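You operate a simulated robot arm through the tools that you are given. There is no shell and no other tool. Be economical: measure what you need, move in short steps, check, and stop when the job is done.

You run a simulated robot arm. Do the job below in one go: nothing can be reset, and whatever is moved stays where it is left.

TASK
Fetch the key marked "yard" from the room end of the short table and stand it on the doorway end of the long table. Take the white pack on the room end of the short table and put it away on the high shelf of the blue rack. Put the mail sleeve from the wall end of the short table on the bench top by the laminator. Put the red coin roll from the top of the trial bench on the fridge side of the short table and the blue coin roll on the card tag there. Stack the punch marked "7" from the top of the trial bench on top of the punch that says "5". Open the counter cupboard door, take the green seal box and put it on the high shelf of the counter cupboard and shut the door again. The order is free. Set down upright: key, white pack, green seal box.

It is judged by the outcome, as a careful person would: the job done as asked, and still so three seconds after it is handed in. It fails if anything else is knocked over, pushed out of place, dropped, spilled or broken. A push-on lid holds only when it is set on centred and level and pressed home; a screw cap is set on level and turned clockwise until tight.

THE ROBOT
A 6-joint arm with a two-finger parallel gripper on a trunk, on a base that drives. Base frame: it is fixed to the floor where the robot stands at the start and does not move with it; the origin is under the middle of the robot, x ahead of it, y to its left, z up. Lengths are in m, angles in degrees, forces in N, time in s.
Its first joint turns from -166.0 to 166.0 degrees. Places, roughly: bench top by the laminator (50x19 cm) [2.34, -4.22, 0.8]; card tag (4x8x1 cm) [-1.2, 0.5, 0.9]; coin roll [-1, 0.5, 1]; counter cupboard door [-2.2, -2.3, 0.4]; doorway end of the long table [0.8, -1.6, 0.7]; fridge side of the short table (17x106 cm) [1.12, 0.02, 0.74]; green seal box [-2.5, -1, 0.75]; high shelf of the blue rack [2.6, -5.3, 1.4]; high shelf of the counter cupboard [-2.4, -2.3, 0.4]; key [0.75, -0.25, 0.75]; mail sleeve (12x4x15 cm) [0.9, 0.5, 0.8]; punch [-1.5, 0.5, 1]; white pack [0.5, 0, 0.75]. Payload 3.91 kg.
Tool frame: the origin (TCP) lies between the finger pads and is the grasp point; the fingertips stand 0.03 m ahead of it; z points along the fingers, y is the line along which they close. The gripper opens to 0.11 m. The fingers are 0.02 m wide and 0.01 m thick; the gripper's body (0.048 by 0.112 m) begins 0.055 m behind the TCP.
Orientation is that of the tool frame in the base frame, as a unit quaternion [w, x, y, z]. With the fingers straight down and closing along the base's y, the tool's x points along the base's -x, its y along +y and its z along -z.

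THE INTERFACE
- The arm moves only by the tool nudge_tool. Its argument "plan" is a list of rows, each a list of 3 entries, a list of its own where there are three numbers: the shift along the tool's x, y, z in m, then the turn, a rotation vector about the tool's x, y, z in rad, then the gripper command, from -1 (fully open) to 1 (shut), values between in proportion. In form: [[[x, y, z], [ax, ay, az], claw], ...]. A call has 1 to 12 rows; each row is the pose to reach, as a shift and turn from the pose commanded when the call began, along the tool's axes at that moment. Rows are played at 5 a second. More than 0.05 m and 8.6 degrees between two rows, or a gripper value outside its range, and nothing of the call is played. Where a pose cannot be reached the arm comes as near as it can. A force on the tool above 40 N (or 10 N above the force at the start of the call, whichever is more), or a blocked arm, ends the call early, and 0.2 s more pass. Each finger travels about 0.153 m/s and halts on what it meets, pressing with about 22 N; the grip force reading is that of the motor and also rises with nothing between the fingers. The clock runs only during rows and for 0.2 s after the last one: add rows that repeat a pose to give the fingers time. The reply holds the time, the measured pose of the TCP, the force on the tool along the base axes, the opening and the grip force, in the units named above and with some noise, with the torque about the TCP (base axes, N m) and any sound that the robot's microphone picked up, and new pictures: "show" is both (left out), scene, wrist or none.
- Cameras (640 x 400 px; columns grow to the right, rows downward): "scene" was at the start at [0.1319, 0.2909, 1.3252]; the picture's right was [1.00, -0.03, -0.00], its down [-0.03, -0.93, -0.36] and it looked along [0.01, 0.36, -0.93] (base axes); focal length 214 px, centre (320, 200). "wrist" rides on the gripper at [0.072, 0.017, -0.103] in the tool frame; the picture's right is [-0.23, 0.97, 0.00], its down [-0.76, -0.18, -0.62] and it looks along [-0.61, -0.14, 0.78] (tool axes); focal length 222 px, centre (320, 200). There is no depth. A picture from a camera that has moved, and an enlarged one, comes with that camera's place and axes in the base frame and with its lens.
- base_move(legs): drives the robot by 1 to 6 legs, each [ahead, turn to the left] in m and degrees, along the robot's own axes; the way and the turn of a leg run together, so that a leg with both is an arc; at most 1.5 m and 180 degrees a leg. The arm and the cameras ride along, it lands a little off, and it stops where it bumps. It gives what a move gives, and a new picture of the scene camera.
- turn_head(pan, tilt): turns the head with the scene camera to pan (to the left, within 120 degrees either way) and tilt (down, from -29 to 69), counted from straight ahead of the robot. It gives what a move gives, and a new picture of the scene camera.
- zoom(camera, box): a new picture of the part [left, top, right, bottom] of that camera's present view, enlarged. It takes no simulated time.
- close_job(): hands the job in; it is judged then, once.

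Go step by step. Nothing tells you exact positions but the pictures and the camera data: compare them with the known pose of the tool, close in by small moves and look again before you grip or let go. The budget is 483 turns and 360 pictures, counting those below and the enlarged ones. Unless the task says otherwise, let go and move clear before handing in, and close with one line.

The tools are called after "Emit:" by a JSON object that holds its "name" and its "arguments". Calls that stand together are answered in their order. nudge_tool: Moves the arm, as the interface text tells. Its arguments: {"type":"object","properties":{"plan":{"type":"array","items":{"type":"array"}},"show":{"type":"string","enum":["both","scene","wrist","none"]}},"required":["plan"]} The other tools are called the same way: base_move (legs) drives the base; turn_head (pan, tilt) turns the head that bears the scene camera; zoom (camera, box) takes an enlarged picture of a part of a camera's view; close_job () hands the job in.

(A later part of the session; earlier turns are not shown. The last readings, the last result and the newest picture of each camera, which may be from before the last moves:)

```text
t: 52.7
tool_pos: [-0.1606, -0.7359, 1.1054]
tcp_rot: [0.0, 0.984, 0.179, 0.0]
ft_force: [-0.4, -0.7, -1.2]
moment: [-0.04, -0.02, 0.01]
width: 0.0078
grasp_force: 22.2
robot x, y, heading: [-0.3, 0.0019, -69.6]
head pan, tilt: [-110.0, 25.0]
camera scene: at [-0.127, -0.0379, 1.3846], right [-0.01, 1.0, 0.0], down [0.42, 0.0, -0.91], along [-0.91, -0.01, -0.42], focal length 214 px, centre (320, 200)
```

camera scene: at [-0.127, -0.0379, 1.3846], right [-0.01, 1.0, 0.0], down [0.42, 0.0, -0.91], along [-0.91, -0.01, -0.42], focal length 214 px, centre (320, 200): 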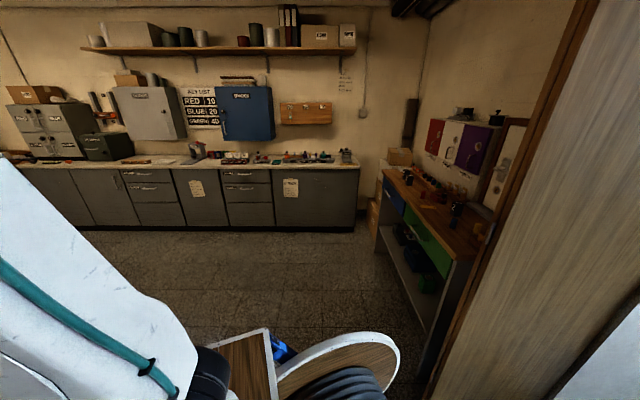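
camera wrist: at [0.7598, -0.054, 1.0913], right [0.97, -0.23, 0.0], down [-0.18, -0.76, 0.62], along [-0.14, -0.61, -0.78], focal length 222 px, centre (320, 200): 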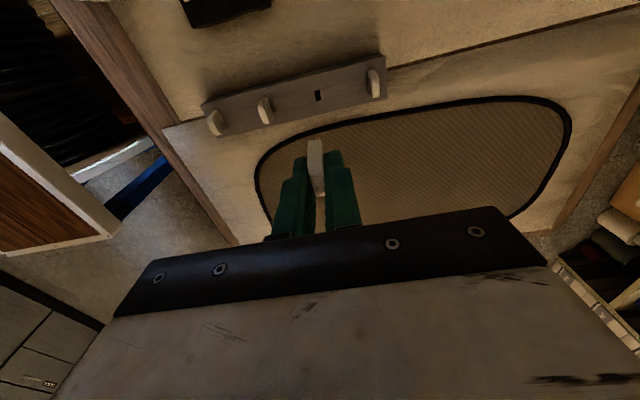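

Driving forward about 1 m beside the long table corner.

Emit:
{"name": "base_move", "arguments": {"legs": [[1.0, 0]]}}

Emit:
{"name": "turn_head", "arguments": {"pan": 20, "tilt": 40}}

```text
t: 58.0
tool_pos: [0.2143, -1.6811, 1.1055]
tcp_rot: [-0.001, 0.983, 0.186, 0.0]
ft_force: [-0.6, -0.3, -0.7]
moment: [0.01, -0.01, 0.01]
width: 0.0077
grasp_force: 21.9
robot x, y, heading: [0.0613, -0.9408, -68.3]
head pan, tilt: [-110.0, 25.0]
camera scene: at [0.2361, -0.9828, 1.3846], right [-0.02, 1.0, 0.0], down [0.42, 0.01, -0.91], along [-0.91, -0.02, -0.42], focal length 214 px, centre (320, 200)
```

scene: 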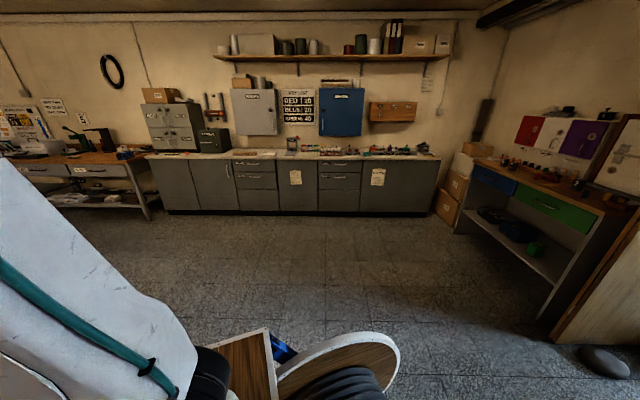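

```text
t: 60.1
tool_pos: [0.2125, -1.6829, 1.106]
tcp_rot: [-0.001, 0.983, 0.185, 0.001]
ft_force: [0.4, 0.1, 0.5]
moment: [0.04, 0.01, -0.01]
width: 0.0081
grasp_force: 21.7
robot x, y, heading: [0.0608, -0.9429, -68.6]
head pan, tilt: [20.0, 40.0]
camera scene: at [0.3844, -1.0444, 1.3613], right [-0.75, -0.66, 0.0], down [-0.42, 0.48, -0.77], along [0.51, -0.58, -0.64], focal length 214 px, centre (320, 200)
```

scene: 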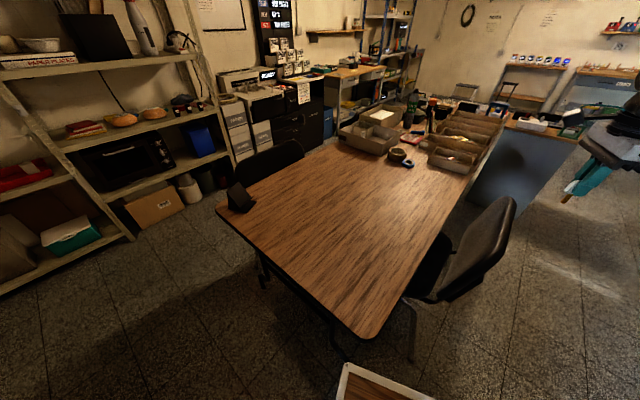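

The table top is clear. I'll move the key over about (0.72, -1.55).

Emit:
{"name": "nudge_tool", "arguments": {"plan": [[[0.044, 0.005, 0], [0, 0, 0], 1], [[0.087, 0.01, 0], [0, 0, 0], 1], [[0.131, 0.015, 0], [0, 0, 0], 1], [[0.174, 0.021, 0], [0, 0, 0], 1], [[0.218, 0.026, 0], [0, 0, 0], 1], [[0.261, 0.031, 0], [0, 0, 0], 1], [[0.305, 0.036, 0], [0, 0, 0], 1], [[0.348, 0.041, 0.02], [0, 0, 0], 1], [[0.392, 0.046, 0.05], [0, 0, 0], 1], [[0.435, 0.052, 0.07], [0, 0, 0], 1], [[0.479, 0.057, 0.1], [0, 0, 0], 1], [[0.522, 0.062, 0.12], [0, 0, 0], 1]], "show": "none"}}

Emit:
{"name": "nudge_tool", "arguments": {"plan": [[[0, 0, 0.03], [0, 0, 0], 1], [[0, 0, 0.06], [0, 0, 0], 1], [[0, 0, 0.09], [0, 0, 0], 1], [[0, 0, 0.12], [0, 0, 0], 1], [[0, 0, 0.14], [0, 0, 0], 1]], "show": "both"}}

```text
refused: row 9 steps farther than a row can; nothing moved
```

```text
t: 61.3
tool_pos: [0.2145, -1.6829, 0.9656]
tcp_rot: [-0.001, 0.983, 0.186, 0.001]
ft_force: [-0.8, 0.9, -0.9]
moment: [-0.01, -0.01, -0.02]
width: 0.0082
grasp_force: 21.8
robot x, y, heading: [0.0628, -0.9431, -68.6]
head pan, tilt: [20.0, 40.0]
camera scene: at [0.3844, -1.0442, 1.3613], right [-0.75, -0.66, 0.0], down [-0.42, 0.48, -0.77], along [0.51, -0.57, -0.64], focal length 214 px, centre (320, 200)
camera wrist: at [0.2863, -1.6708, 1.0693], right [0.14, -0.99, 0.0], down [-0.77, -0.11, 0.62], along [-0.62, -0.09, -0.78], focal length 222 px, centre (320, 200)
```

scene: 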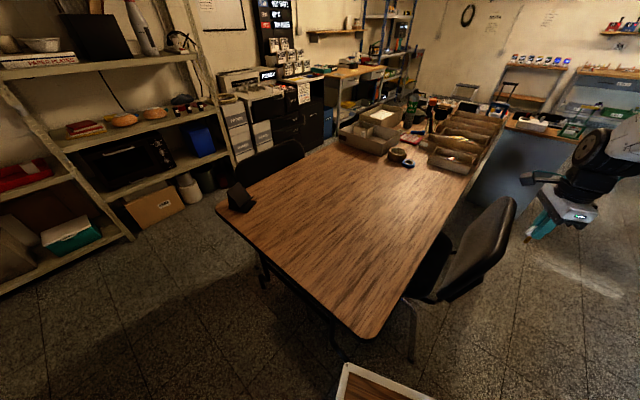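
wrist: 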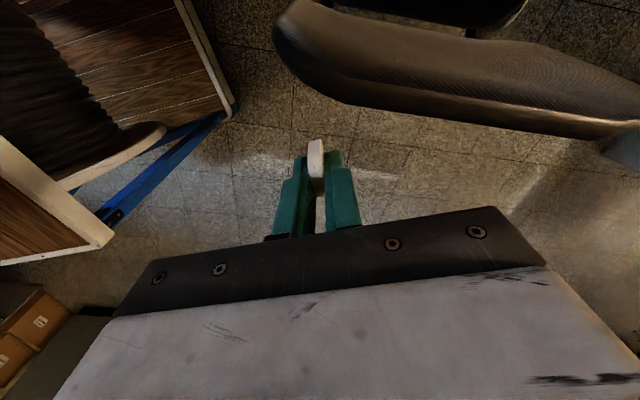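

The first call was refused and only the lowering ran, harmlessly. I'll raise again and go across.

Emit:
{"name": "nudge_tool", "arguments": {"plan": [[[0, 0, -0.045], [0, 0, 0], 1], [[0, 0, -0.09], [0, 0, 0], 1], [[0, 0, -0.13], [0, 0, 0], 1], [[0.048, 0.006, -0.13], [0, 0, 0], 1], [[0.096, 0.012, -0.13], [0, 0, 0], 1], [[0.144, 0.018, -0.13], [0, 0, 0], 1], [[0.192, 0.024, -0.13], [0, 0, 0], 1], [[0.24, 0.03, -0.13], [0, 0, 0], 1], [[0.288, 0.036, -0.13], [0, 0, 0], 1], [[0.336, 0.042, -0.13], [0, 0, 0], 1], [[0.384, 0.048, -0.13], [0, 0, 0], 1], [[0.432, 0.054, -0.13], [0, 0, 0], 1]], "show": "none"}}

```text
t: 63.9
tool_pos: [0.6332, -1.577, 1.0964]
tcp_rot: [0.0, 0.983, 0.185, 0.001]
ft_force: [0.1, -0.6, 0.7]
moment: [0.03, -0.04, -0.01]
width: 0.0078
grasp_force: 22.0
robot x, y, heading: [0.0606, -0.9458, -68.6]
head pan, tilt: [20.0, 40.0]
```

Emit:
{"name": "nudge_tool", "arguments": {"plan": [[[0.045, 0.003, 0.0], [0, 0, 0], 1], [[0.09, 0.007, 0.0], [0, 0, 0], 1], [[0.09, 0.007, 0.045], [0, 0, 0], 1], [[0.09, 0.007, 0.09], [0, 0, 0], 1], [[0.09, 0.007, 0.135], [0, 0, 0], 1], [[0.09, 0.007, 0.18], [0, 0, 0], 1], [[0.09, 0.007, 0.21], [0, 0, 0], 1], [[0.09, 0.007, 0.24], [0, 0, 0], 1]], "show": "both"}}

Emit:
{"name": "zoom", "arguments": {"camera": "scene", "box": [270, 90, 430, 190]}}

```text
t: 65.7
tool_pos: [0.7247, -1.5458, 0.8555]
tcp_rot: [-0.001, 0.982, 0.186, 0.001]
ft_force: [-0.6, 0.6, 0.2]
moment: [0.06, 0.01, 0.03]
width: 0.0079
grasp_force: 22.1
robot x, y, heading: [0.067, -0.9432, -68.9]
head pan, tilt: [20.0, 40.0]
camera scene: at [0.3844, -1.0442, 1.3613], right [-0.75, -0.66, 0.0], down [-0.42, 0.48, -0.77], along [0.51, -0.57, -0.64], focal length 214 px, centre (320, 200)
camera wrist: at [0.7981, -1.5335, 0.9594], right [0.14, -0.99, 0.0], down [-0.77, -0.11, 0.62], along [-0.62, -0.09, -0.78], focal length 222 px, centre (320, 200)
```

scene: 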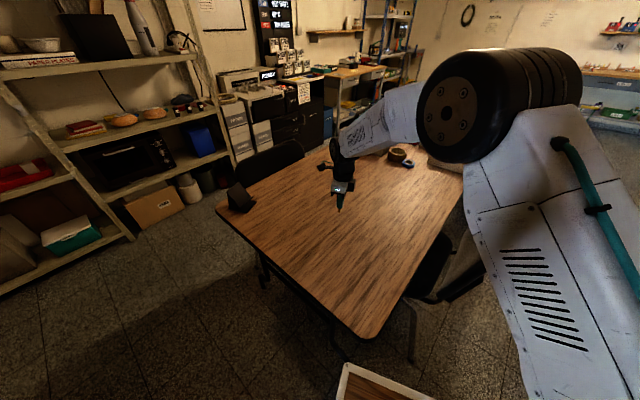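
wrist: 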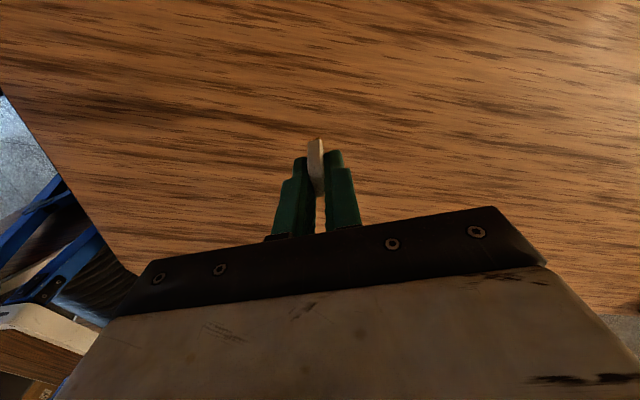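

```text
4.00 times, centred on (350, 140) of scene
camera zoom: at [0.3844, -1.0442, 1.3613], right [-0.75, -0.66, 0.0], down [-0.42, 0.48, -0.77], along [0.51, -0.57, -0.64], focal length 858 px, centre (200, 440)
```

zoom: 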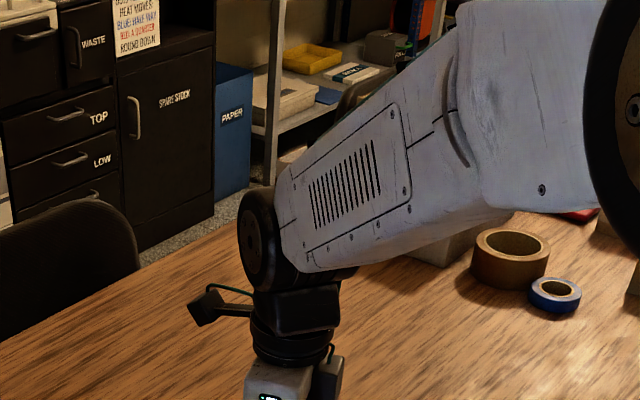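

Emit:
{"name": "nudge_tool", "arguments": {"plan": [[[0, 0, 0.01], [0, 0, 0], 1], [[0, 0, 0.02], [0, 0, 0], 1], [[0, 0, 0.03], [0, 0, 0], 1]], "show": "none"}}

Emit:
{"name": "zoom", "arguments": {"camera": "scene", "box": [310, 170, 390, 220]}}

```text
t: 66.5
tool_pos: [0.7239, -1.5464, 0.8252]
tcp_rot: [-0.001, 0.983, 0.186, 0.001]
ft_force: [-0.5, -0.6, 0.7]
moment: [0.04, 0.03, 0.04]
width: 0.0075
grasp_force: 21.8
robot x, y, heading: [0.0581, -0.944, -68.6]
head pan, tilt: [20.0, 40.0]
```

```text
8.00 times, centred on (350, 195) of scene
camera zoom: at [0.3845, -1.0443, 1.3613], right [-0.75, -0.66, 0.0], down [-0.42, 0.48, -0.77], along [0.51, -0.57, -0.64], focal length 1716 px, centre (80, 240)
```

zoom: 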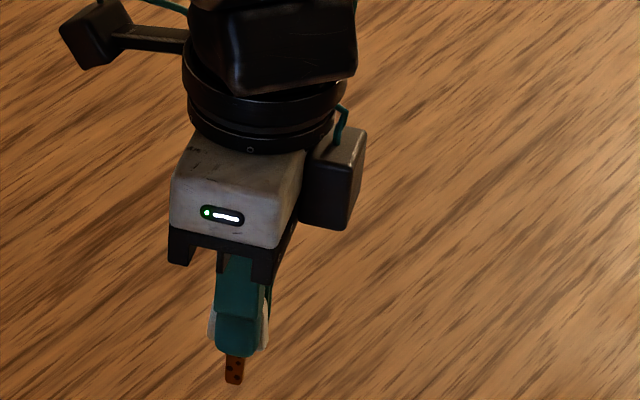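

Emit:
{"name": "nudge_tool", "arguments": {"plan": [[[0, 0, 0.004], [0, 0, 0], 1], [[0, 0, 0.008], [0, 0, 0], 1], [[0, 0, 0.011], [0, 0, 0], 1]], "show": "none"}}

Emit:
{"name": "nudge_tool", "arguments": {"plan": [[[0, 0, 0.002], [0, 0, 0], 1], [[0, 0, 0.004], [0, 0, 0], 1]], "show": "none"}}

```text
t: 67.3
tool_pos: [0.7222, -1.5465, 0.8157]
tcp_rot: [0.0, 0.983, 0.185, 0.001]
ft_force: [1.2, 0.4, -0.5]
moment: [0.01, 0.01, 0.01]
width: 0.008
grasp_force: 22.1
robot x, y, heading: [0.0607, -0.9425, -68.8]
head pan, tilt: [20.0, 40.0]
```

```text
t: 67.9
tool_pos: [0.7207, -1.5456, 0.8125]
tcp_rot: [-0.001, 0.983, 0.185, 0.001]
ft_force: [0.2, 0.5, 0.1]
moment: [0.01, -0.02, -0.01]
width: 0.008
grasp_force: 21.2
robot x, y, heading: [0.063, -0.9419, -68.5]
head pan, tilt: [20.0, 40.0]
```

Emit:
{"name": "nudge_tool", "arguments": {"plan": [[[0, 0, 0.002], [0, 0, 0], 1], [[0, 0, 0.004], [0, 0, 0], 1]], "show": "none"}}

Emit:
{"name": "nudge_tool", "arguments": {"plan": [[[0, 0, 0.002], [0, 0, 0], 1], [[0, 0, 0.004], [0, 0, 0], 1]], "show": "none"}}

Emit:
{"name": "zoom", "arguments": {"camera": "scene", "box": [320, 185, 368, 215]}}

```text
t: 68.5
tool_pos: [0.7218, -1.5478, 0.807]
tcp_rot: [-0.002, 0.983, 0.186, 0.0]
ft_force: [-0.2, 0.8, -0.1]
moment: [0.01, 0.02, 0.01]
width: 0.0082
grasp_force: 21.4
robot x, y, heading: [0.0594, -0.9459, -68.7]
head pan, tilt: [20.0, 40.0]
```

```text
t: 69.1
tool_pos: [0.7224, -1.5477, 0.8019]
tcp_rot: [-0.001, 0.982, 0.187, 0.001]
ft_force: [-0.5, -0.6, 0.0]
moment: [-0.04, -0.03, -0.01]
width: 0.0081
grasp_force: 22.1
robot x, y, heading: [0.0608, -0.9429, -68.6]
head pan, tilt: [20.0, 40.0]
```

```text
13.33 times, centred on (344, 200) of scene
camera zoom: at [0.3846, -1.0443, 1.3613], right [-0.75, -0.66, 0.0], down [-0.42, 0.48, -0.77], along [0.51, -0.57, -0.64], focal length 2860 px, centre (0, 200)
```

zoom: 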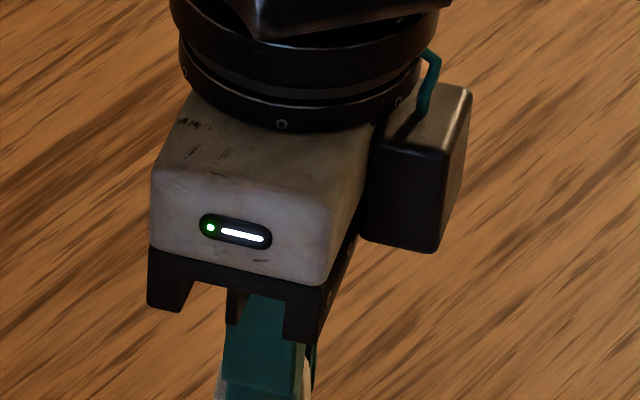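

Emit:
{"name": "nudge_tool", "arguments": {"plan": [[[0, 0, 0.002], [0, 0, 0], 1], [[0, 0, 0.004], [0, 0, 0], 1]], "show": "none"}}

Emit:
{"name": "zoom", "arguments": {"camera": "scene", "box": [320, 200, 368, 230]}}

```text
t: 69.7
tool_pos: [0.7223, -1.547, 0.8019]
tcp_rot: [0.001, 0.983, 0.186, 0.001]
ft_force: [0.8, 0.4, 15.7]
moment: [0.08, -0.04, 0.0]
width: 0.0077
grasp_force: 22.0
robot x, y, heading: [0.0658, -0.9452, -68.5]
head pan, tilt: [20.0, 40.0]
```

```text
13.33 times, centred on (344, 215) of scene
camera zoom: at [0.3841, -1.0439, 1.3614], right [-0.75, -0.66, 0.0], down [-0.42, 0.48, -0.77], along [0.51, -0.58, -0.64], focal length 2860 px, centre (0, 0)
```

zoom: 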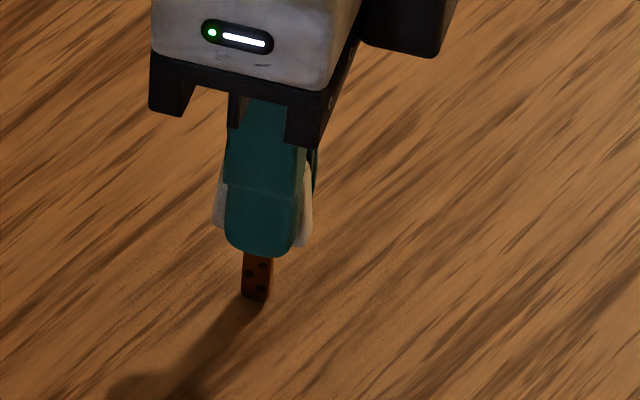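

Contact was felt at 16 N, so the table is at z≈0.74. I'll back off slightly and open gently.

Emit:
{"name": "nudge_tool", "arguments": {"plan": [[[0, 0, -0.002], [0, 0, 0], 1], [[0, 0, -0.003], [0, 0, 0], 1]], "show": "none"}}

```text
t: 70.3
tool_pos: [0.723, -1.5465, 0.8015]
tcp_rot: [-0.001, 0.983, 0.186, 0.0]
ft_force: [-0.4, 0.9, -0.9]
moment: [0.0, 0.01, 0.03]
width: 0.008
grasp_force: 21.6
robot x, y, heading: [0.0607, -0.9467, -68.3]
head pan, tilt: [20.0, 40.0]
```

Emit:
{"name": "nudge_tool", "arguments": {"plan": [[[0, 0, 0.001], [0, 0, 0], 1], [[0, 0, 0.001], [0, 0, 0], 0.88], [[0, 0, 0.001], [0, 0, 0], 0.86], [[0, 0, 0.001], [0, 0, 0], 0.84], [[0, 0, 0.001], [0, 0, 0], 0.82], [[0, 0, 0.001], [0, 0, 0], 0.8], [[0, 0, 0.001], [0, 0, 0], 0.75], [[0, 0, 0.001], [0, 0, 0], 0.7], [[0, 0, 0.001], [0, 0, 0], 0.6], [[0, 0, 0.001], [0, 0, 0], 0.5]], "show": "wrist"}}

Emit:
{"name": "zoom", "arguments": {"camera": "scene", "box": [320, 200, 368, 230]}}

```text
t: 72.5
tool_pos: [0.7224, -1.5471, 0.8017]
tcp_rot: [-0.001, 0.983, 0.186, 0.001]
ft_force: [-0.3, 0.2, -0.2]
moment: [0.0, -0.01, -0.03]
width: 0.0276
grasp_force: 0.0
robot x, y, heading: [0.0624, -0.9458, -68.6]
head pan, tilt: [20.0, 40.0]
camera wrist: at [0.7953, -1.5358, 0.9051], right [0.14, -0.99, 0.0], down [-0.77, -0.11, 0.62], along [-0.62, -0.09, -0.78], focal length 222 px, centre (320, 200)
```

wrist: 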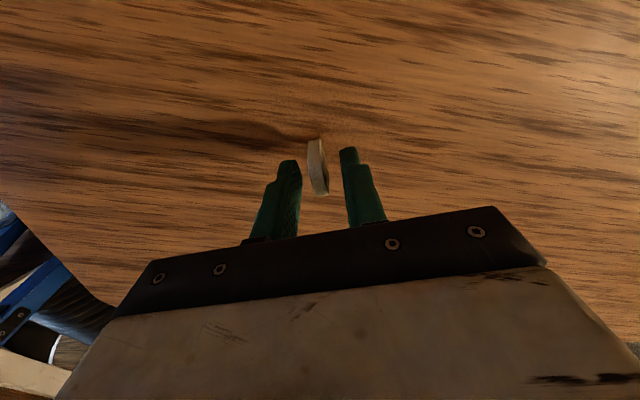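

```text
13.33 times, centred on (344, 215) of scene
camera zoom: at [0.3846, -1.0443, 1.3613], right [-0.75, -0.66, 0.0], down [-0.42, 0.48, -0.77], along [0.51, -0.57, -0.64], focal length 2860 px, centre (0, 0)
```

zoom: 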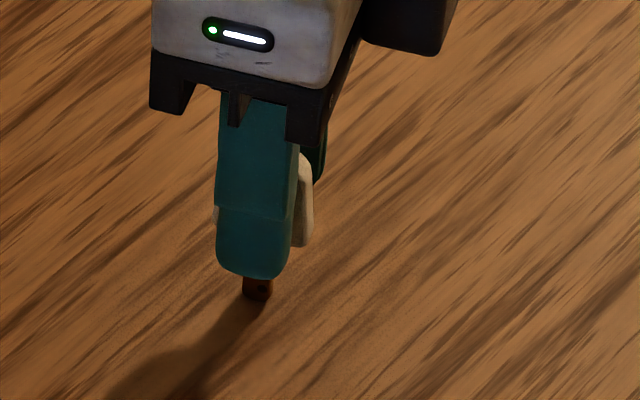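

The key stands. I'll open a little more and lift straight up.

Emit:
{"name": "nudge_tool", "arguments": {"plan": [[[0, 0, 0], [0, 0, 0], 0.2], [[0, 0, -0.02], [0, 0, 0], 0.2], [[0, 0, -0.05], [0, 0, 0], 0.2], [[0, 0, -0.09], [0, 0, 0], 0.2], [[0, 0, -0.14], [0, 0, 0], 0.2], [[0, 0, -0.18], [0, 0, 0], 0], [[0, 0, -0.23], [0, 0, 0], -0.5], [[0, 0, -0.27], [0, 0, 0], -1]], "show": "both"}}

Emit:
{"name": "zoom", "arguments": {"camera": "scene", "box": [310, 180, 390, 230]}}

```text
t: 74.3
tool_pos: [0.7222, -1.5451, 1.0725]
tcp_rot: [-0.001, 0.983, 0.186, 0.001]
ft_force: [-0.1, -0.2, -0.1]
moment: [0.02, 0.03, -0.01]
width: 0.1103
grasp_force: 0.2
robot x, y, heading: [0.0582, -0.9421, -68.4]
head pan, tilt: [20.0, 40.0]
camera scene: at [0.3848, -1.0445, 1.3612], right [-0.75, -0.66, 0.0], down [-0.42, 0.48, -0.77], along [0.51, -0.57, -0.64], focal length 214 px, centre (320, 200)
camera wrist: at [0.7955, -1.5342, 1.1759], right [0.14, -0.99, 0.0], down [-0.77, -0.11, 0.62], along [-0.62, -0.09, -0.78], focal length 222 px, centre (320, 200)
```

scene: 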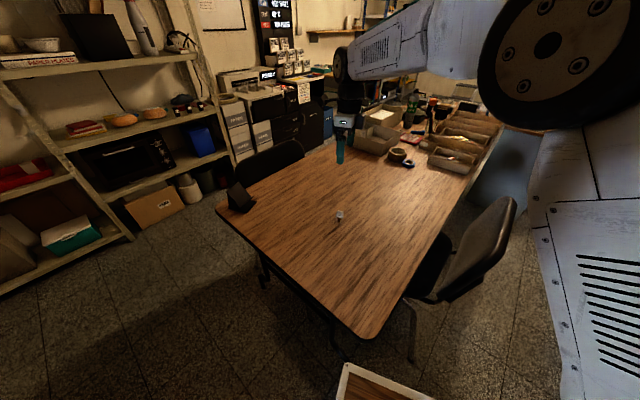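
wrist: 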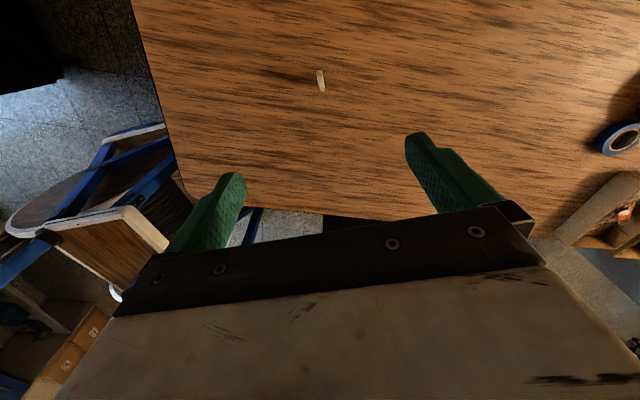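

```text
8.00 times, centred on (350, 205) of scene
camera zoom: at [0.3848, -1.0445, 1.3612], right [-0.75, -0.66, 0.0], down [-0.42, 0.48, -0.77], along [0.51, -0.57, -0.64], focal length 1716 px, centre (80, 160)
```

zoom: 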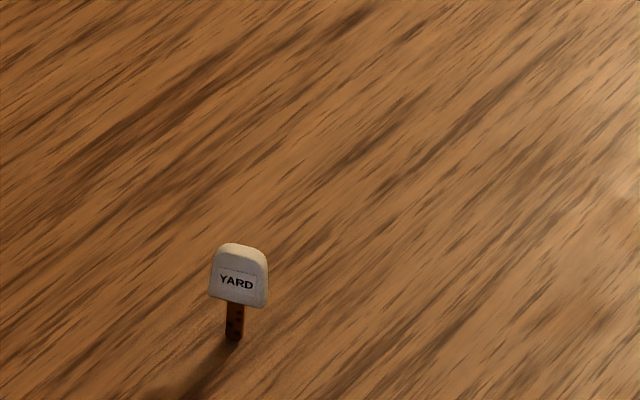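

The YARD key stands upright. Next is the white pack, so I'll drive back to the short table.

Emit:
{"name": "base_move", "arguments": {"legs": [[-1.0, 0], [0, 68.5], [0.1, 0]]}}

Emit:
{"name": "turn_head", "arguments": {"pan": 0, "tilt": 40}}

```text
t: 83.3
tool_pos: [0.5949, 0.399, 1.0717]
tcp_rot: [-0.001, 0.707, 0.708, 0.0]
ft_force: [-0.4, 0.3, -0.4]
moment: [0.01, -0.02, 0.02]
width: 0.11
grasp_force: 0.1
robot x, y, heading: [-0.2078, 0.0044, 0.0]
head pan, tilt: [20.0, 40.0]
camera scene: at [0.0043, 0.2665, 1.3613], right [0.34, -0.94, 0.0], down [-0.6, -0.22, -0.77], along [0.72, 0.26, -0.64], focal length 214 px, centre (320, 200)
```

scene: 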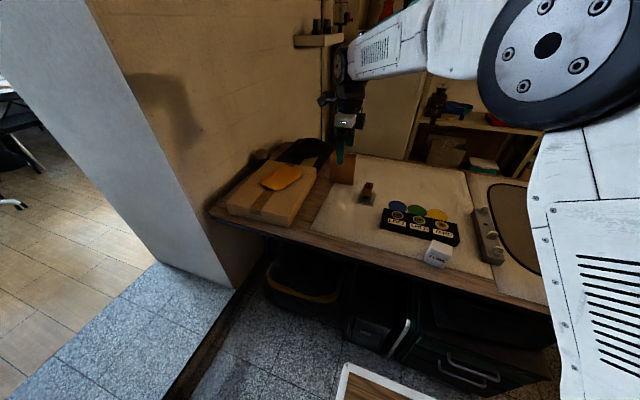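

```text
t: 84.1
tool_pos: [0.5954, 0.3984, 1.0719]
tcp_rot: [0.001, 0.707, 0.707, 0.001]
ft_force: [-0.1, 1.4, -0.2]
moment: [-0.02, -0.03, 0.01]
width: 0.11
grasp_force: 0.1
robot x, y, heading: [-0.2056, -0.0004, -0.0]
head pan, tilt: [0.0, 40.0]
camera scene: at [0.0094, 0.2375, 1.3613], right [0.0, -1.0, 0.0], down [-0.64, 0.0, -0.77], along [0.77, 0.0, -0.64], focal length 214 px, centre (320, 200)
```

scene: 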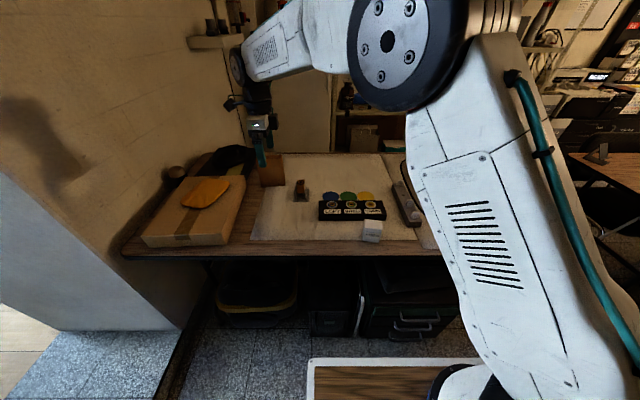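

The FOBS pack is at (0.54, 0.05) and the mail sleeve at (0.91, 0.47). I'll take the sleeve first because its target lies beside the rack, which I want to inspect, and zoom in on the table from here.

Emit:
{"name": "zoom", "arguments": {"camera": "scene", "box": [240, 130, 420, 250]}}

Emit:
{"name": "nudge_tool", "arguments": {"plan": [[[-0.045, 0, 0], [0, 0, 0], -1], [[-0.09, 0, 0], [0, 0, 0], -1], [[-0.135, 0, 0], [0, 0, 0], -1], [[-0.18, 0, 0], [0, 0, 0], -1], [[-0.225, 0, 0], [0, 0, 0], -1], [[-0.27, 0, 0], [0, 0, 0], -1], [[-0.315, 0, 0], [0, 0, 0], -1], [[-0.36, 0, 0], [0, 0, 0], -1], [[-0.405, 0, 0], [0, 0, 0], -1], [[-0.45, 0, 0], [0, 0, 0], -1], [[-0.495, 0, 0], [0, 0, 0], -1]], "show": "wrist"}}

```text
3.33 times, centred on (330, 190) of scene
camera zoom: at [0.0094, 0.2375, 1.3613], right [0.0, -1.0, 0.0], down [-0.64, 0.0, -0.77], along [0.77, 0.0, -0.64], focal length 715 px, centre (287, 233)
```

zoom: 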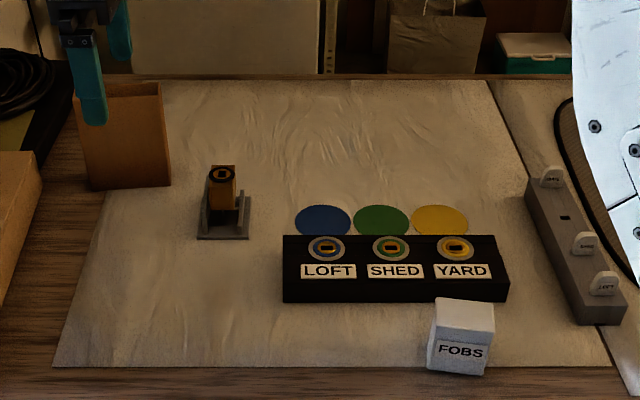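

```text
t: 86.5
tool_pos: [0.5941, -0.0963, 1.0715]
tcp_rot: [-0.001, 0.706, 0.708, 0.0]
ft_force: [-0.1, 1.2, 0.2]
moment: [-0.01, -0.01, -0.02]
width: 0.11
grasp_force: 0.1
robot x, y, heading: [-0.2087, 0.0008, -0.0]
head pan, tilt: [0.0, 40.0]
camera wrist: at [0.6098, -0.0218, 1.1748], right [0.97, -0.23, 0.0], down [-0.18, -0.76, 0.62], along [-0.14, -0.61, -0.78], focal length 222 px, centre (320, 200)
```

wrist: 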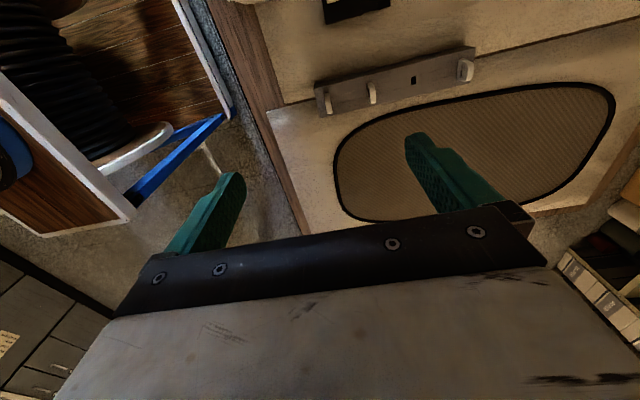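

Now I'll shift the base left to come near the sleeve.

Emit:
{"name": "base_move", "arguments": {"legs": [[0, 45], [0.27, 0], [0, -45]]}}

```text
t: 90.7
tool_pos: [0.6183, 0.6914, 1.0699]
tcp_rot: [-0.001, 0.383, 0.924, -0.001]
ft_force: [0.2, 0.5, 0.9]
moment: [-0.01, 0.03, 0.01]
width: 0.1099
grasp_force: 0.1
robot x, y, heading: [-0.019, 0.1943, 44.5]
head pan, tilt: [0.0, 40.0]
stopped in leg 2: the robot was blocked; the commanded pose is now the measured one
camera scene: at [-0.0301, 0.513, 1.3613], right [0.71, -0.71, 0.0], down [-0.46, -0.45, -0.77], along [0.54, 0.54, -0.64], focal length 214 px, centre (320, 200)
```

scene: 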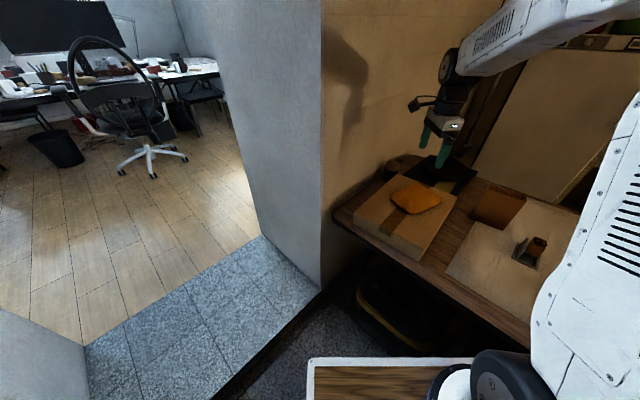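

The base stopped about where I wanted it, apparently touching something. I'll back off 2 cm and move the arm over the sleeve, turning the gripper to close along x.

Emit:
{"name": "base_move", "arguments": {"legs": [[-0.02, 0]]}}

Emit:
{"name": "nudge_tool", "arguments": {"plan": [[[-0.04, 0.005, 0], [0, 0, 0.087], -1], [[-0.08, 0.01, 0], [0, 0, 0.174], -1], [[-0.12, 0.015, 0], [0, 0, 0.262], -1], [[-0.16, 0.02, 0], [0, 0, 0.349], -1], [[-0.2, 0.025, 0], [0, 0, 0.436], -1], [[-0.24, 0.03, 0], [0, 0, 0.524], -1], [[-0.28, 0.035, 0], [0, 0, 0.611], -1], [[-0.32, 0.04, 0], [0, 0, 0.698], -1], [[-0.36, 0.05, 0], [0, 0, 0.785], -1]], "show": "both"}}

```text
t: 91.4
tool_pos: [0.6033, 0.6766, 1.0709]
tcp_rot: [-0.001, 0.383, 0.924, -0.001]
ft_force: [-0.5, -1.1, 0.2]
moment: [0.01, -0.02, -0.03]
width: 0.1101
grasp_force: 0.0
robot x, y, heading: [-0.0337, 0.1826, 44.8]
head pan, tilt: [0.0, 40.0]
camera scene: at [-0.0439, 0.4992, 1.3613], right [0.71, -0.71, 0.0], down [-0.46, -0.45, -0.77], along [0.54, 0.54, -0.64], focal length 214 px, centre (320, 200)
```

scene: 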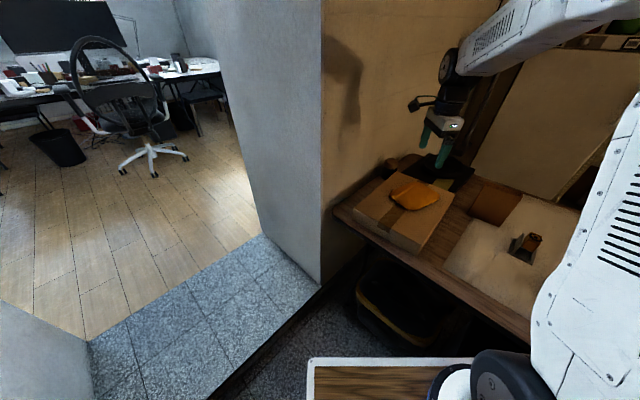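

```text
t: 93.4
tool_pos: [0.8954, 0.4588, 1.0713]
tcp_rot: [-0.001, 0.708, 0.706, 0.0]
ft_force: [-0.1, -0.2, 1.2]
moment: [-0.03, 0.01, 0.02]
width: 0.1099
grasp_force: 0.1
robot x, y, heading: [-0.028, 0.1856, 45.0]
head pan, tilt: [0.0, 40.0]
camera scene: at [-0.0444, 0.4992, 1.3613], right [0.71, -0.71, 0.0], down [-0.45, -0.45, -0.77], along [0.54, 0.54, -0.64], focal length 214 px, centre (320, 200)
camera wrist: at [0.9115, 0.5328, 1.174], right [0.97, -0.23, 0.0], down [-0.18, -0.76, 0.62], along [-0.14, -0.61, -0.78], focal length 222 px, centre (320, 200)
```

scene: 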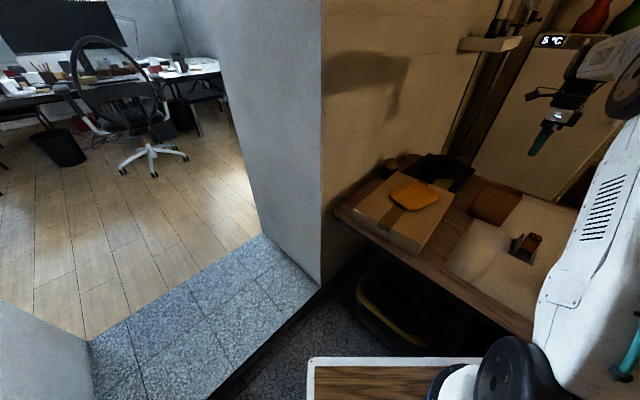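
wrist: 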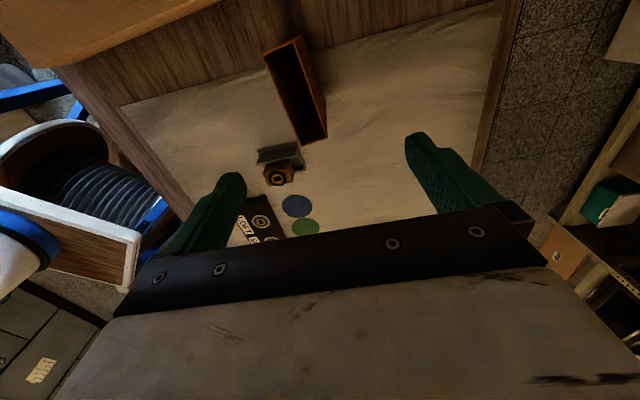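

Emit:
{"name": "zoom", "arguments": {"camera": "scene", "box": [440, 160, 560, 260]}}

Emit:
{"name": "zoom", "arguments": {"camera": "wrist", "box": [230, 20, 360, 160]}}

```text
4.00 times, centred on (500, 210) of scene
camera zoom: at [-0.0444, 0.4992, 1.3613], right [0.71, -0.71, 0.0], down [-0.45, -0.45, -0.77], along [0.54, 0.54, -0.64], focal length 858 px, centre (-400, 160)
```

zoom: 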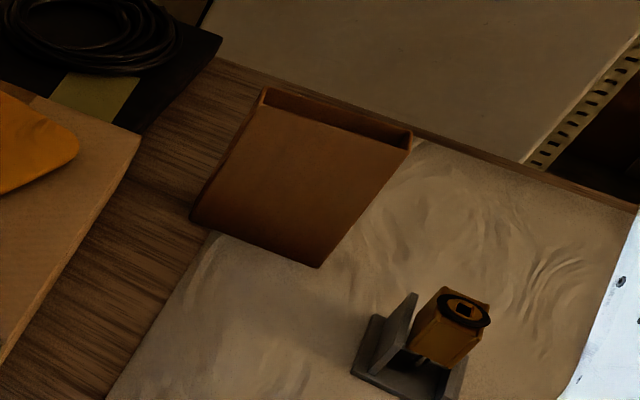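

```text
2.86 times, centred on (295, 90) of wrist
camera zoom: at [0.9115, 0.5328, 1.174], right [0.97, -0.23, 0.0], down [-0.18, -0.76, 0.62], along [-0.14, -0.61, -0.78], focal length 635 px, centre (391, 514)
```

zoom: 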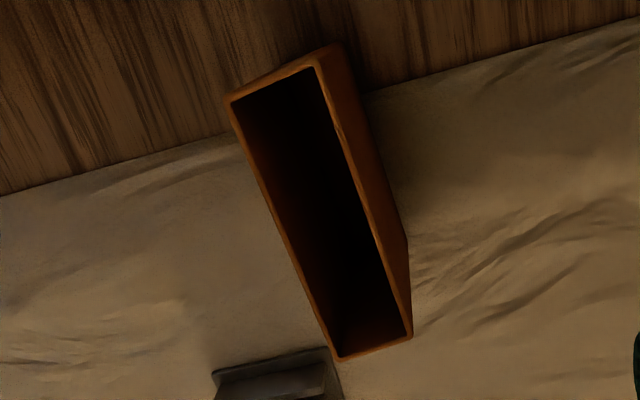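

The sleeve's top centre is at (0.870, 0.468, 0.89), yawed about 5.6°. I'll align, descend and grip.

Emit:
{"name": "nudge_tool", "arguments": {"plan": [[[0.005, -0.013, 0.0], [0, 0, -0.05], -1], [[0.009, -0.025, 0.0], [0, 0, -0.098], -0.6], [[0.009, -0.025, 0.045], [0, 0, -0.098], -0.5], [[0.009, -0.025, 0.09], [0, 0, -0.098], -0.5], [[0.009, -0.025, 0.13], [0, 0, -0.098], -0.5]], "show": "wrist"}}

```text
t: 94.6
tool_pos: [0.8663, 0.4657, 0.9415]
tcp_rot: [-0.001, 0.672, 0.741, -0.001]
ft_force: [1.1, -0.1, 0.4]
moment: [-0.03, 0.01, -0.03]
width: 0.0823
grasp_force: 0.1
robot x, y, heading: [-0.0339, 0.1811, 44.8]
head pan, tilt: [0.0, 40.0]
camera wrist: at [0.8761, 0.5408, 1.0444], right [0.99, -0.13, 0.0], down [-0.1, -0.78, 0.62], along [-0.08, -0.62, -0.78], focal length 222 px, centre (320, 200)
```

wrist: 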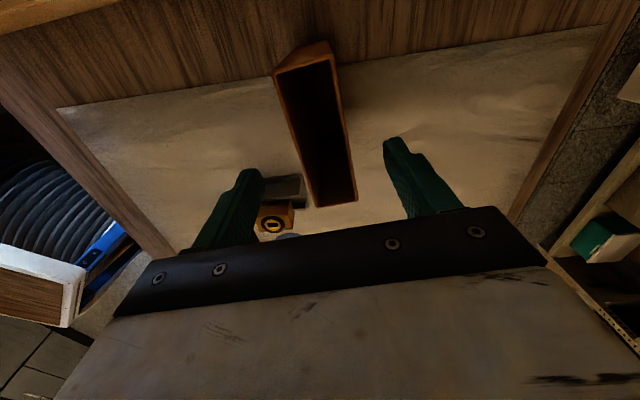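

Emit:
{"name": "nudge_tool", "arguments": {"plan": [[[0.008, 0.001, 0.03], [0, 0, 0], -0.5], [[0.008, 0.001, 0.06], [0, 0, 0], -0.5], [[0.008, 0.001, 0.076], [0, 0, 0], -0.5], [[0.008, 0.001, 0.076], [0, 0, 0], 0.2], [[0.008, 0.001, 0.076], [0, 0, 0], 0.6], [[0.008, 0.001, 0.076], [0, 0, 0], 1], [[0.008, 0.001, 0.076], [0, 0, 0], 1]], "show": "wrist"}}

```text
t: 96.2
tool_pos: [0.868, 0.4782, 0.8634]
tcp_rot: [-0.001, 0.671, 0.742, -0.002]
ft_force: [-0.1, 0.0, -0.6]
moment: [0.01, -0.01, 0.0]
width: 0.0394
grasp_force: 22.4
robot x, y, heading: [-0.026, 0.1795, 44.8]
head pan, tilt: [0.0, 40.0]
camera wrist: at [0.8772, 0.5518, 0.9668], right [0.99, -0.13, 0.0], down [-0.1, -0.78, 0.62], along [-0.08, -0.62, -0.78], focal length 222 px, centre (320, 200)
```

wrist: 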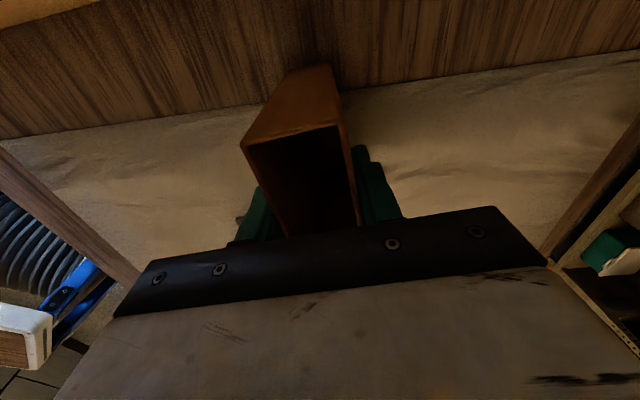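

Gripped at 39.4 mm. I'll lift it.

Emit:
{"name": "nudge_tool", "arguments": {"plan": [[[0, 0, -0.02], [0, 0, 0], 1], [[0, 0, -0.05], [0, 0, 0], 1], [[0, 0, -0.09], [0, 0, 0], 1], [[0, 0, -0.13], [0, 0, 0], 1], [[0, 0, -0.17], [0, 0, 0], 1], [[0, 0, -0.21], [0, 0, 0], 1], [[0, 0, -0.25], [0, 0, 0], 1]], "show": "both"}}

```text
t: 97.8
tool_pos: [0.8722, 0.4729, 1.1112]
tcp_rot: [-0.002, 0.672, 0.74, -0.001]
ft_force: [-0.3, -0.7, -1.1]
moment: [-0.03, 0.0, -0.02]
width: 0.0394
grasp_force: 22.4
robot x, y, heading: [-0.0302, 0.1857, 44.9]
head pan, tilt: [0.0, 40.0]
camera scene: at [-0.0436, 0.4993, 1.3613], right [0.71, -0.71, 0.0], down [-0.46, -0.45, -0.77], along [0.54, 0.54, -0.64], focal length 214 px, centre (320, 200)
camera wrist: at [0.8809, 0.548, 1.2158], right [0.99, -0.13, 0.0], down [-0.1, -0.78, 0.62], along [-0.08, -0.62, -0.78], focal length 222 px, centre (320, 200)
```

scene: 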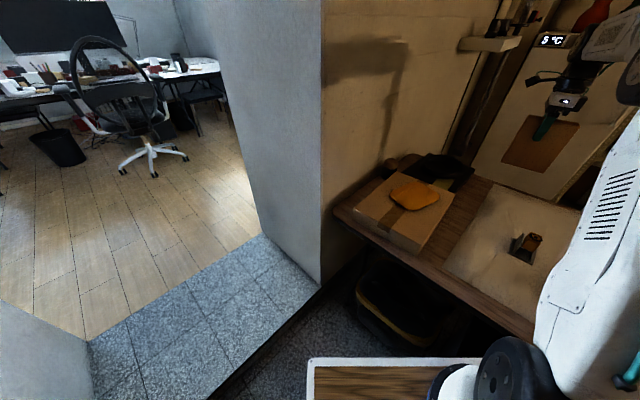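
wrist: 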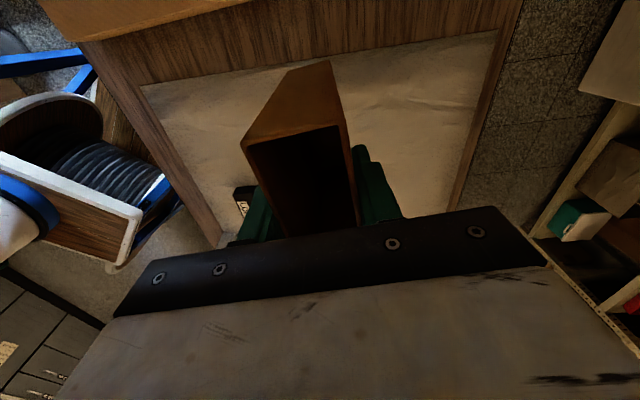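

I'll pull the sleeve closer to the robot, back out, and turn to face along the room.

Emit:
{"name": "nudge_tool", "arguments": {"plan": [[[-0.01, -0.047, 0], [0, 0, 0], 1], [[-0.02, -0.094, 0], [0, 0, 0], 1], [[-0.03, -0.141, 0], [0, 0, 0], 1], [[-0.04, -0.188, 0], [0, 0, 0], 1], [[-0.05, -0.235, 0], [0, 0, 0], 1], [[-0.06, -0.28, 0], [0, 0, 0], 1]], "show": "none"}}

Emit:
{"name": "base_move", "arguments": {"legs": [[-0.38, 0], [0, -135]]}}

Emit:
{"name": "turn_head", "arguments": {"pan": 20, "tilt": 20}}

```text
t: 99.2
tool_pos: [0.5932, 0.3843, 1.1129]
tcp_rot: [-0.001, 0.671, 0.741, -0.001]
ft_force: [0.2, 0.7, -0.4]
moment: [0.0, 0.09, 0.05]
width: 0.0393
grasp_force: 22.2
robot x, y, heading: [-0.0312, 0.1811, 44.8]
head pan, tilt: [0.0, 40.0]
```

```text
t: 107.2
tool_pos: [-0.5818, -0.6745, 1.1123]
tcp_rot: [-0.001, 0.945, -0.328, 0.0]
ft_force: [0.5, -0.6, 0.1]
moment: [-0.01, -0.01, -0.03]
width: 0.0396
grasp_force: 22.3
robot x, y, heading: [-0.2963, -0.0844, -88.8]
head pan, tilt: [0.0, 40.0]
camera scene: at [-0.0583, -0.2941, 1.3613], right [-1.0, -0.02, 0.0], down [-0.01, 0.64, -0.77], along [0.01, -0.77, -0.64], focal length 214 px, centre (320, 200)
```

scene: 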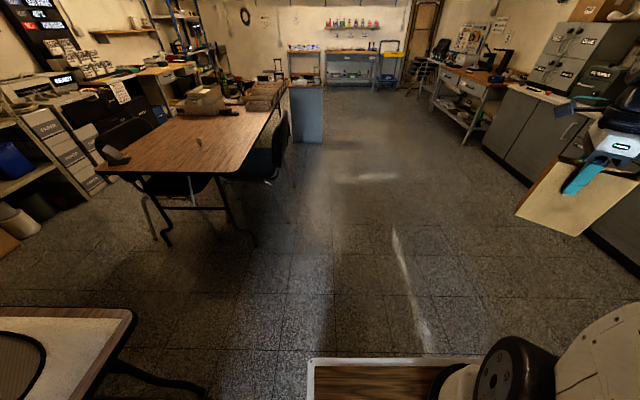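

```text
t: 108.0
tool_pos: [-0.5826, -0.6739, 1.113]
tcp_rot: [-0.002, 0.945, -0.328, 0.0]
ft_force: [-0.5, -0.9, -1.0]
moment: [0.01, -0.03, 0.01]
width: 0.0394
grasp_force: 21.9
robot x, y, heading: [-0.2949, -0.081, -88.7]
head pan, tilt: [20.0, 20.0]
camera scene: at [-0.0264, -0.296, 1.3927], right [-0.93, -0.36, 0.0], down [-0.12, 0.32, -0.94], along [0.34, -0.88, -0.34], focal length 214 px, centre (320, 200)
```

scene: 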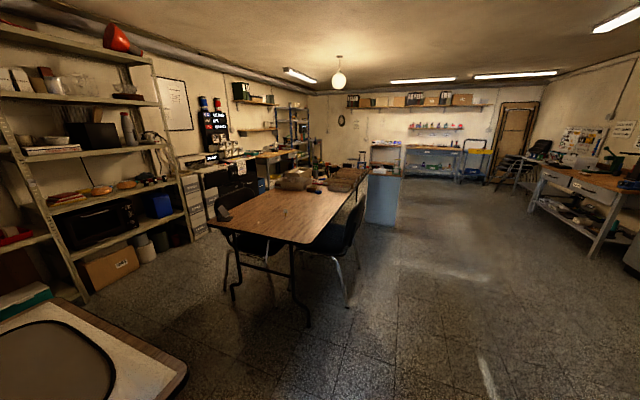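

Emit:
{"name": "zoom", "arguments": {"camera": "scene", "box": [170, 70, 410, 220]}}

```text
2.67 times, centred on (290, 145) of scene
camera zoom: at [-0.0264, -0.296, 1.3927], right [-0.93, -0.36, 0.0], down [-0.12, 0.32, -0.94], along [0.34, -0.88, -0.34], focal length 572 px, centre (400, 347)
```

zoom: 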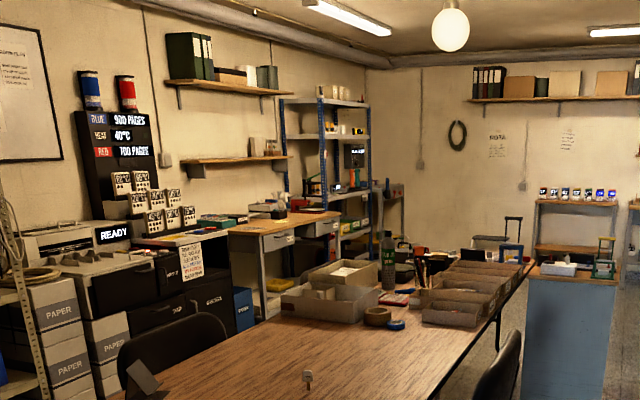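

The blue rack stands beyond the laminator bench. Its 1.4 m shelf has another shelf above it, so the pack will need a tilted grip. I'll drive down the aisle and look.

Emit:
{"name": "base_move", "arguments": {"legs": [[1.2, 0], [1.2, 0]]}}

Emit:
{"name": "turn_head", "arguments": {"pan": 45, "tilt": 20}}

```text
t: 119.7
tool_pos: [-0.507, -3.0532, 1.1136]
tcp_rot: [-0.002, 0.946, -0.323, 0.0]
ft_force: [-0.8, -0.4, 0.2]
moment: [-0.02, -0.01, 0.04]
width: 0.0394
grasp_force: 22.0
robot x, y, heading: [-0.2243, -2.4582, -88.3]
head pan, tilt: [20.0, 20.0]
camera scene: at [0.0465, -2.6716, 1.3927], right [-0.93, -0.37, 0.0], down [-0.13, 0.32, -0.94], along [0.34, -0.87, -0.34], focal length 214 px, centre (320, 200)
```

scene: 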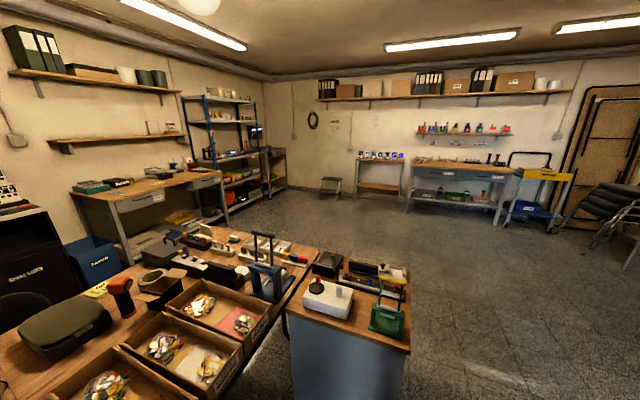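

```text
t: 120.5
tool_pos: [-0.5056, -3.0538, 1.1132]
tcp_rot: [-0.001, 0.946, -0.323, 0.001]
ft_force: [-0.5, 0.8, -0.7]
moment: [0.03, -0.02, -0.02]
width: 0.0394
grasp_force: 22.1
robot x, y, heading: [-0.2258, -2.4608, -88.5]
head pan, tilt: [45.0, 20.0]
camera scene: at [0.0798, -2.6491, 1.3927], right [-0.69, -0.72, 0.0], down [-0.25, 0.24, -0.94], along [0.68, -0.65, -0.34], focal length 214 px, centre (320, 200)
```

scene: 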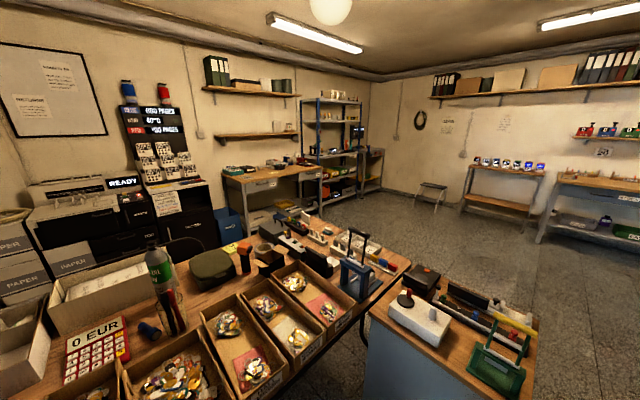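

The cabinet at the table's far end protrudes to x≈-0.03. I'll swing wide around it, then go east towards the laminator bench.

Emit:
{"name": "base_move", "arguments": {"legs": [[0, -25], [0.6, 0], [0, 25], [1.25, 0], [0, 88.5]]}}

Emit:
{"name": "turn_head", "arguments": {"pan": 0, "tilt": 20}}

```text
t: 136.1
tool_pos: [0.1778, -4.5484, 1.1123]
tcp_rot: [-0.002, 0.902, 0.432, -0.002]
ft_force: [-0.3, -0.9, -0.5]
moment: [0.03, 0.02, -0.03]
width: 0.0395
grasp_force: 22.1
robot x, y, heading: [-0.4112, -4.2569, 0.5]
head pan, tilt: [45.0, 20.0]
camera scene: at [-0.2169, -3.9558, 1.3927], right [0.71, -0.7, 0.0], down [-0.24, -0.24, -0.94], along [0.66, 0.67, -0.34], focal length 214 px, centre (320, 200)
```

scene: 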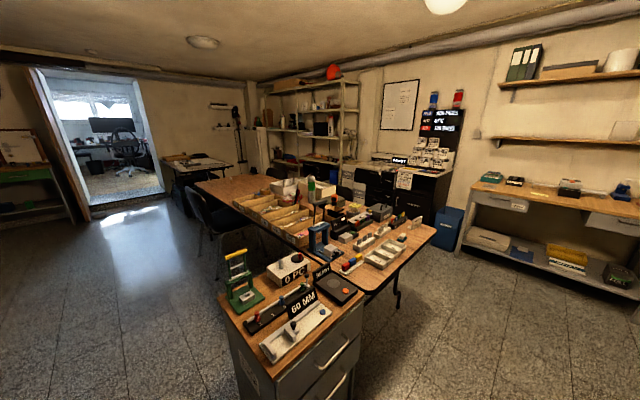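

```text
t: 137.2
tool_pos: [0.1782, -4.5487, 1.1128]
tcp_rot: [-0.001, 0.901, 0.433, -0.001]
ft_force: [-0.3, -0.2, -0.7]
moment: [-0.01, 0.01, 0.01]
width: 0.0396
grasp_force: 22.1
robot x, y, heading: [-0.4128, -4.2578, 0.6]
head pan, tilt: [0.0, 20.0]
camera scene: at [-0.189, -4.0213, 1.3927], right [0.01, -1.0, 0.0], down [-0.34, 0.0, -0.94], along [0.94, 0.01, -0.34], focal length 214 px, centre (320, 200)
```

scene: 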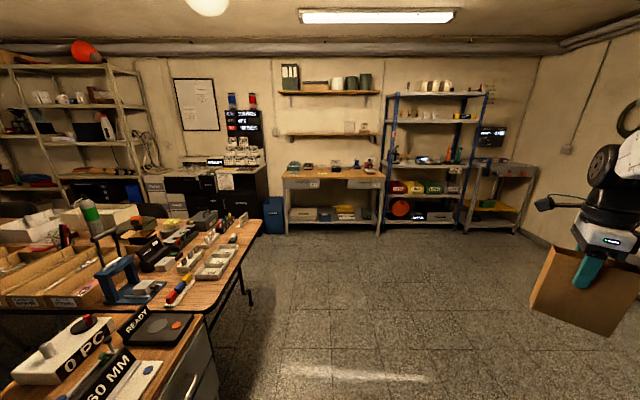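

Emit:
{"name": "zoom", "arguments": {"camera": "scene", "box": [260, 60, 540, 240]}}

```text
2.22 times, centred on (400, 150) of scene
camera zoom: at [-0.189, -4.0213, 1.3927], right [0.01, -1.0, 0.0], down [-0.34, 0.0, -0.94], along [0.94, 0.01, -0.34], focal length 477 px, centre (142, 311)
```

zoom: 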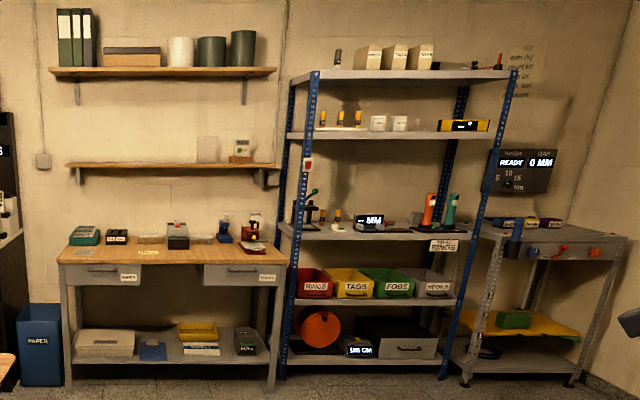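

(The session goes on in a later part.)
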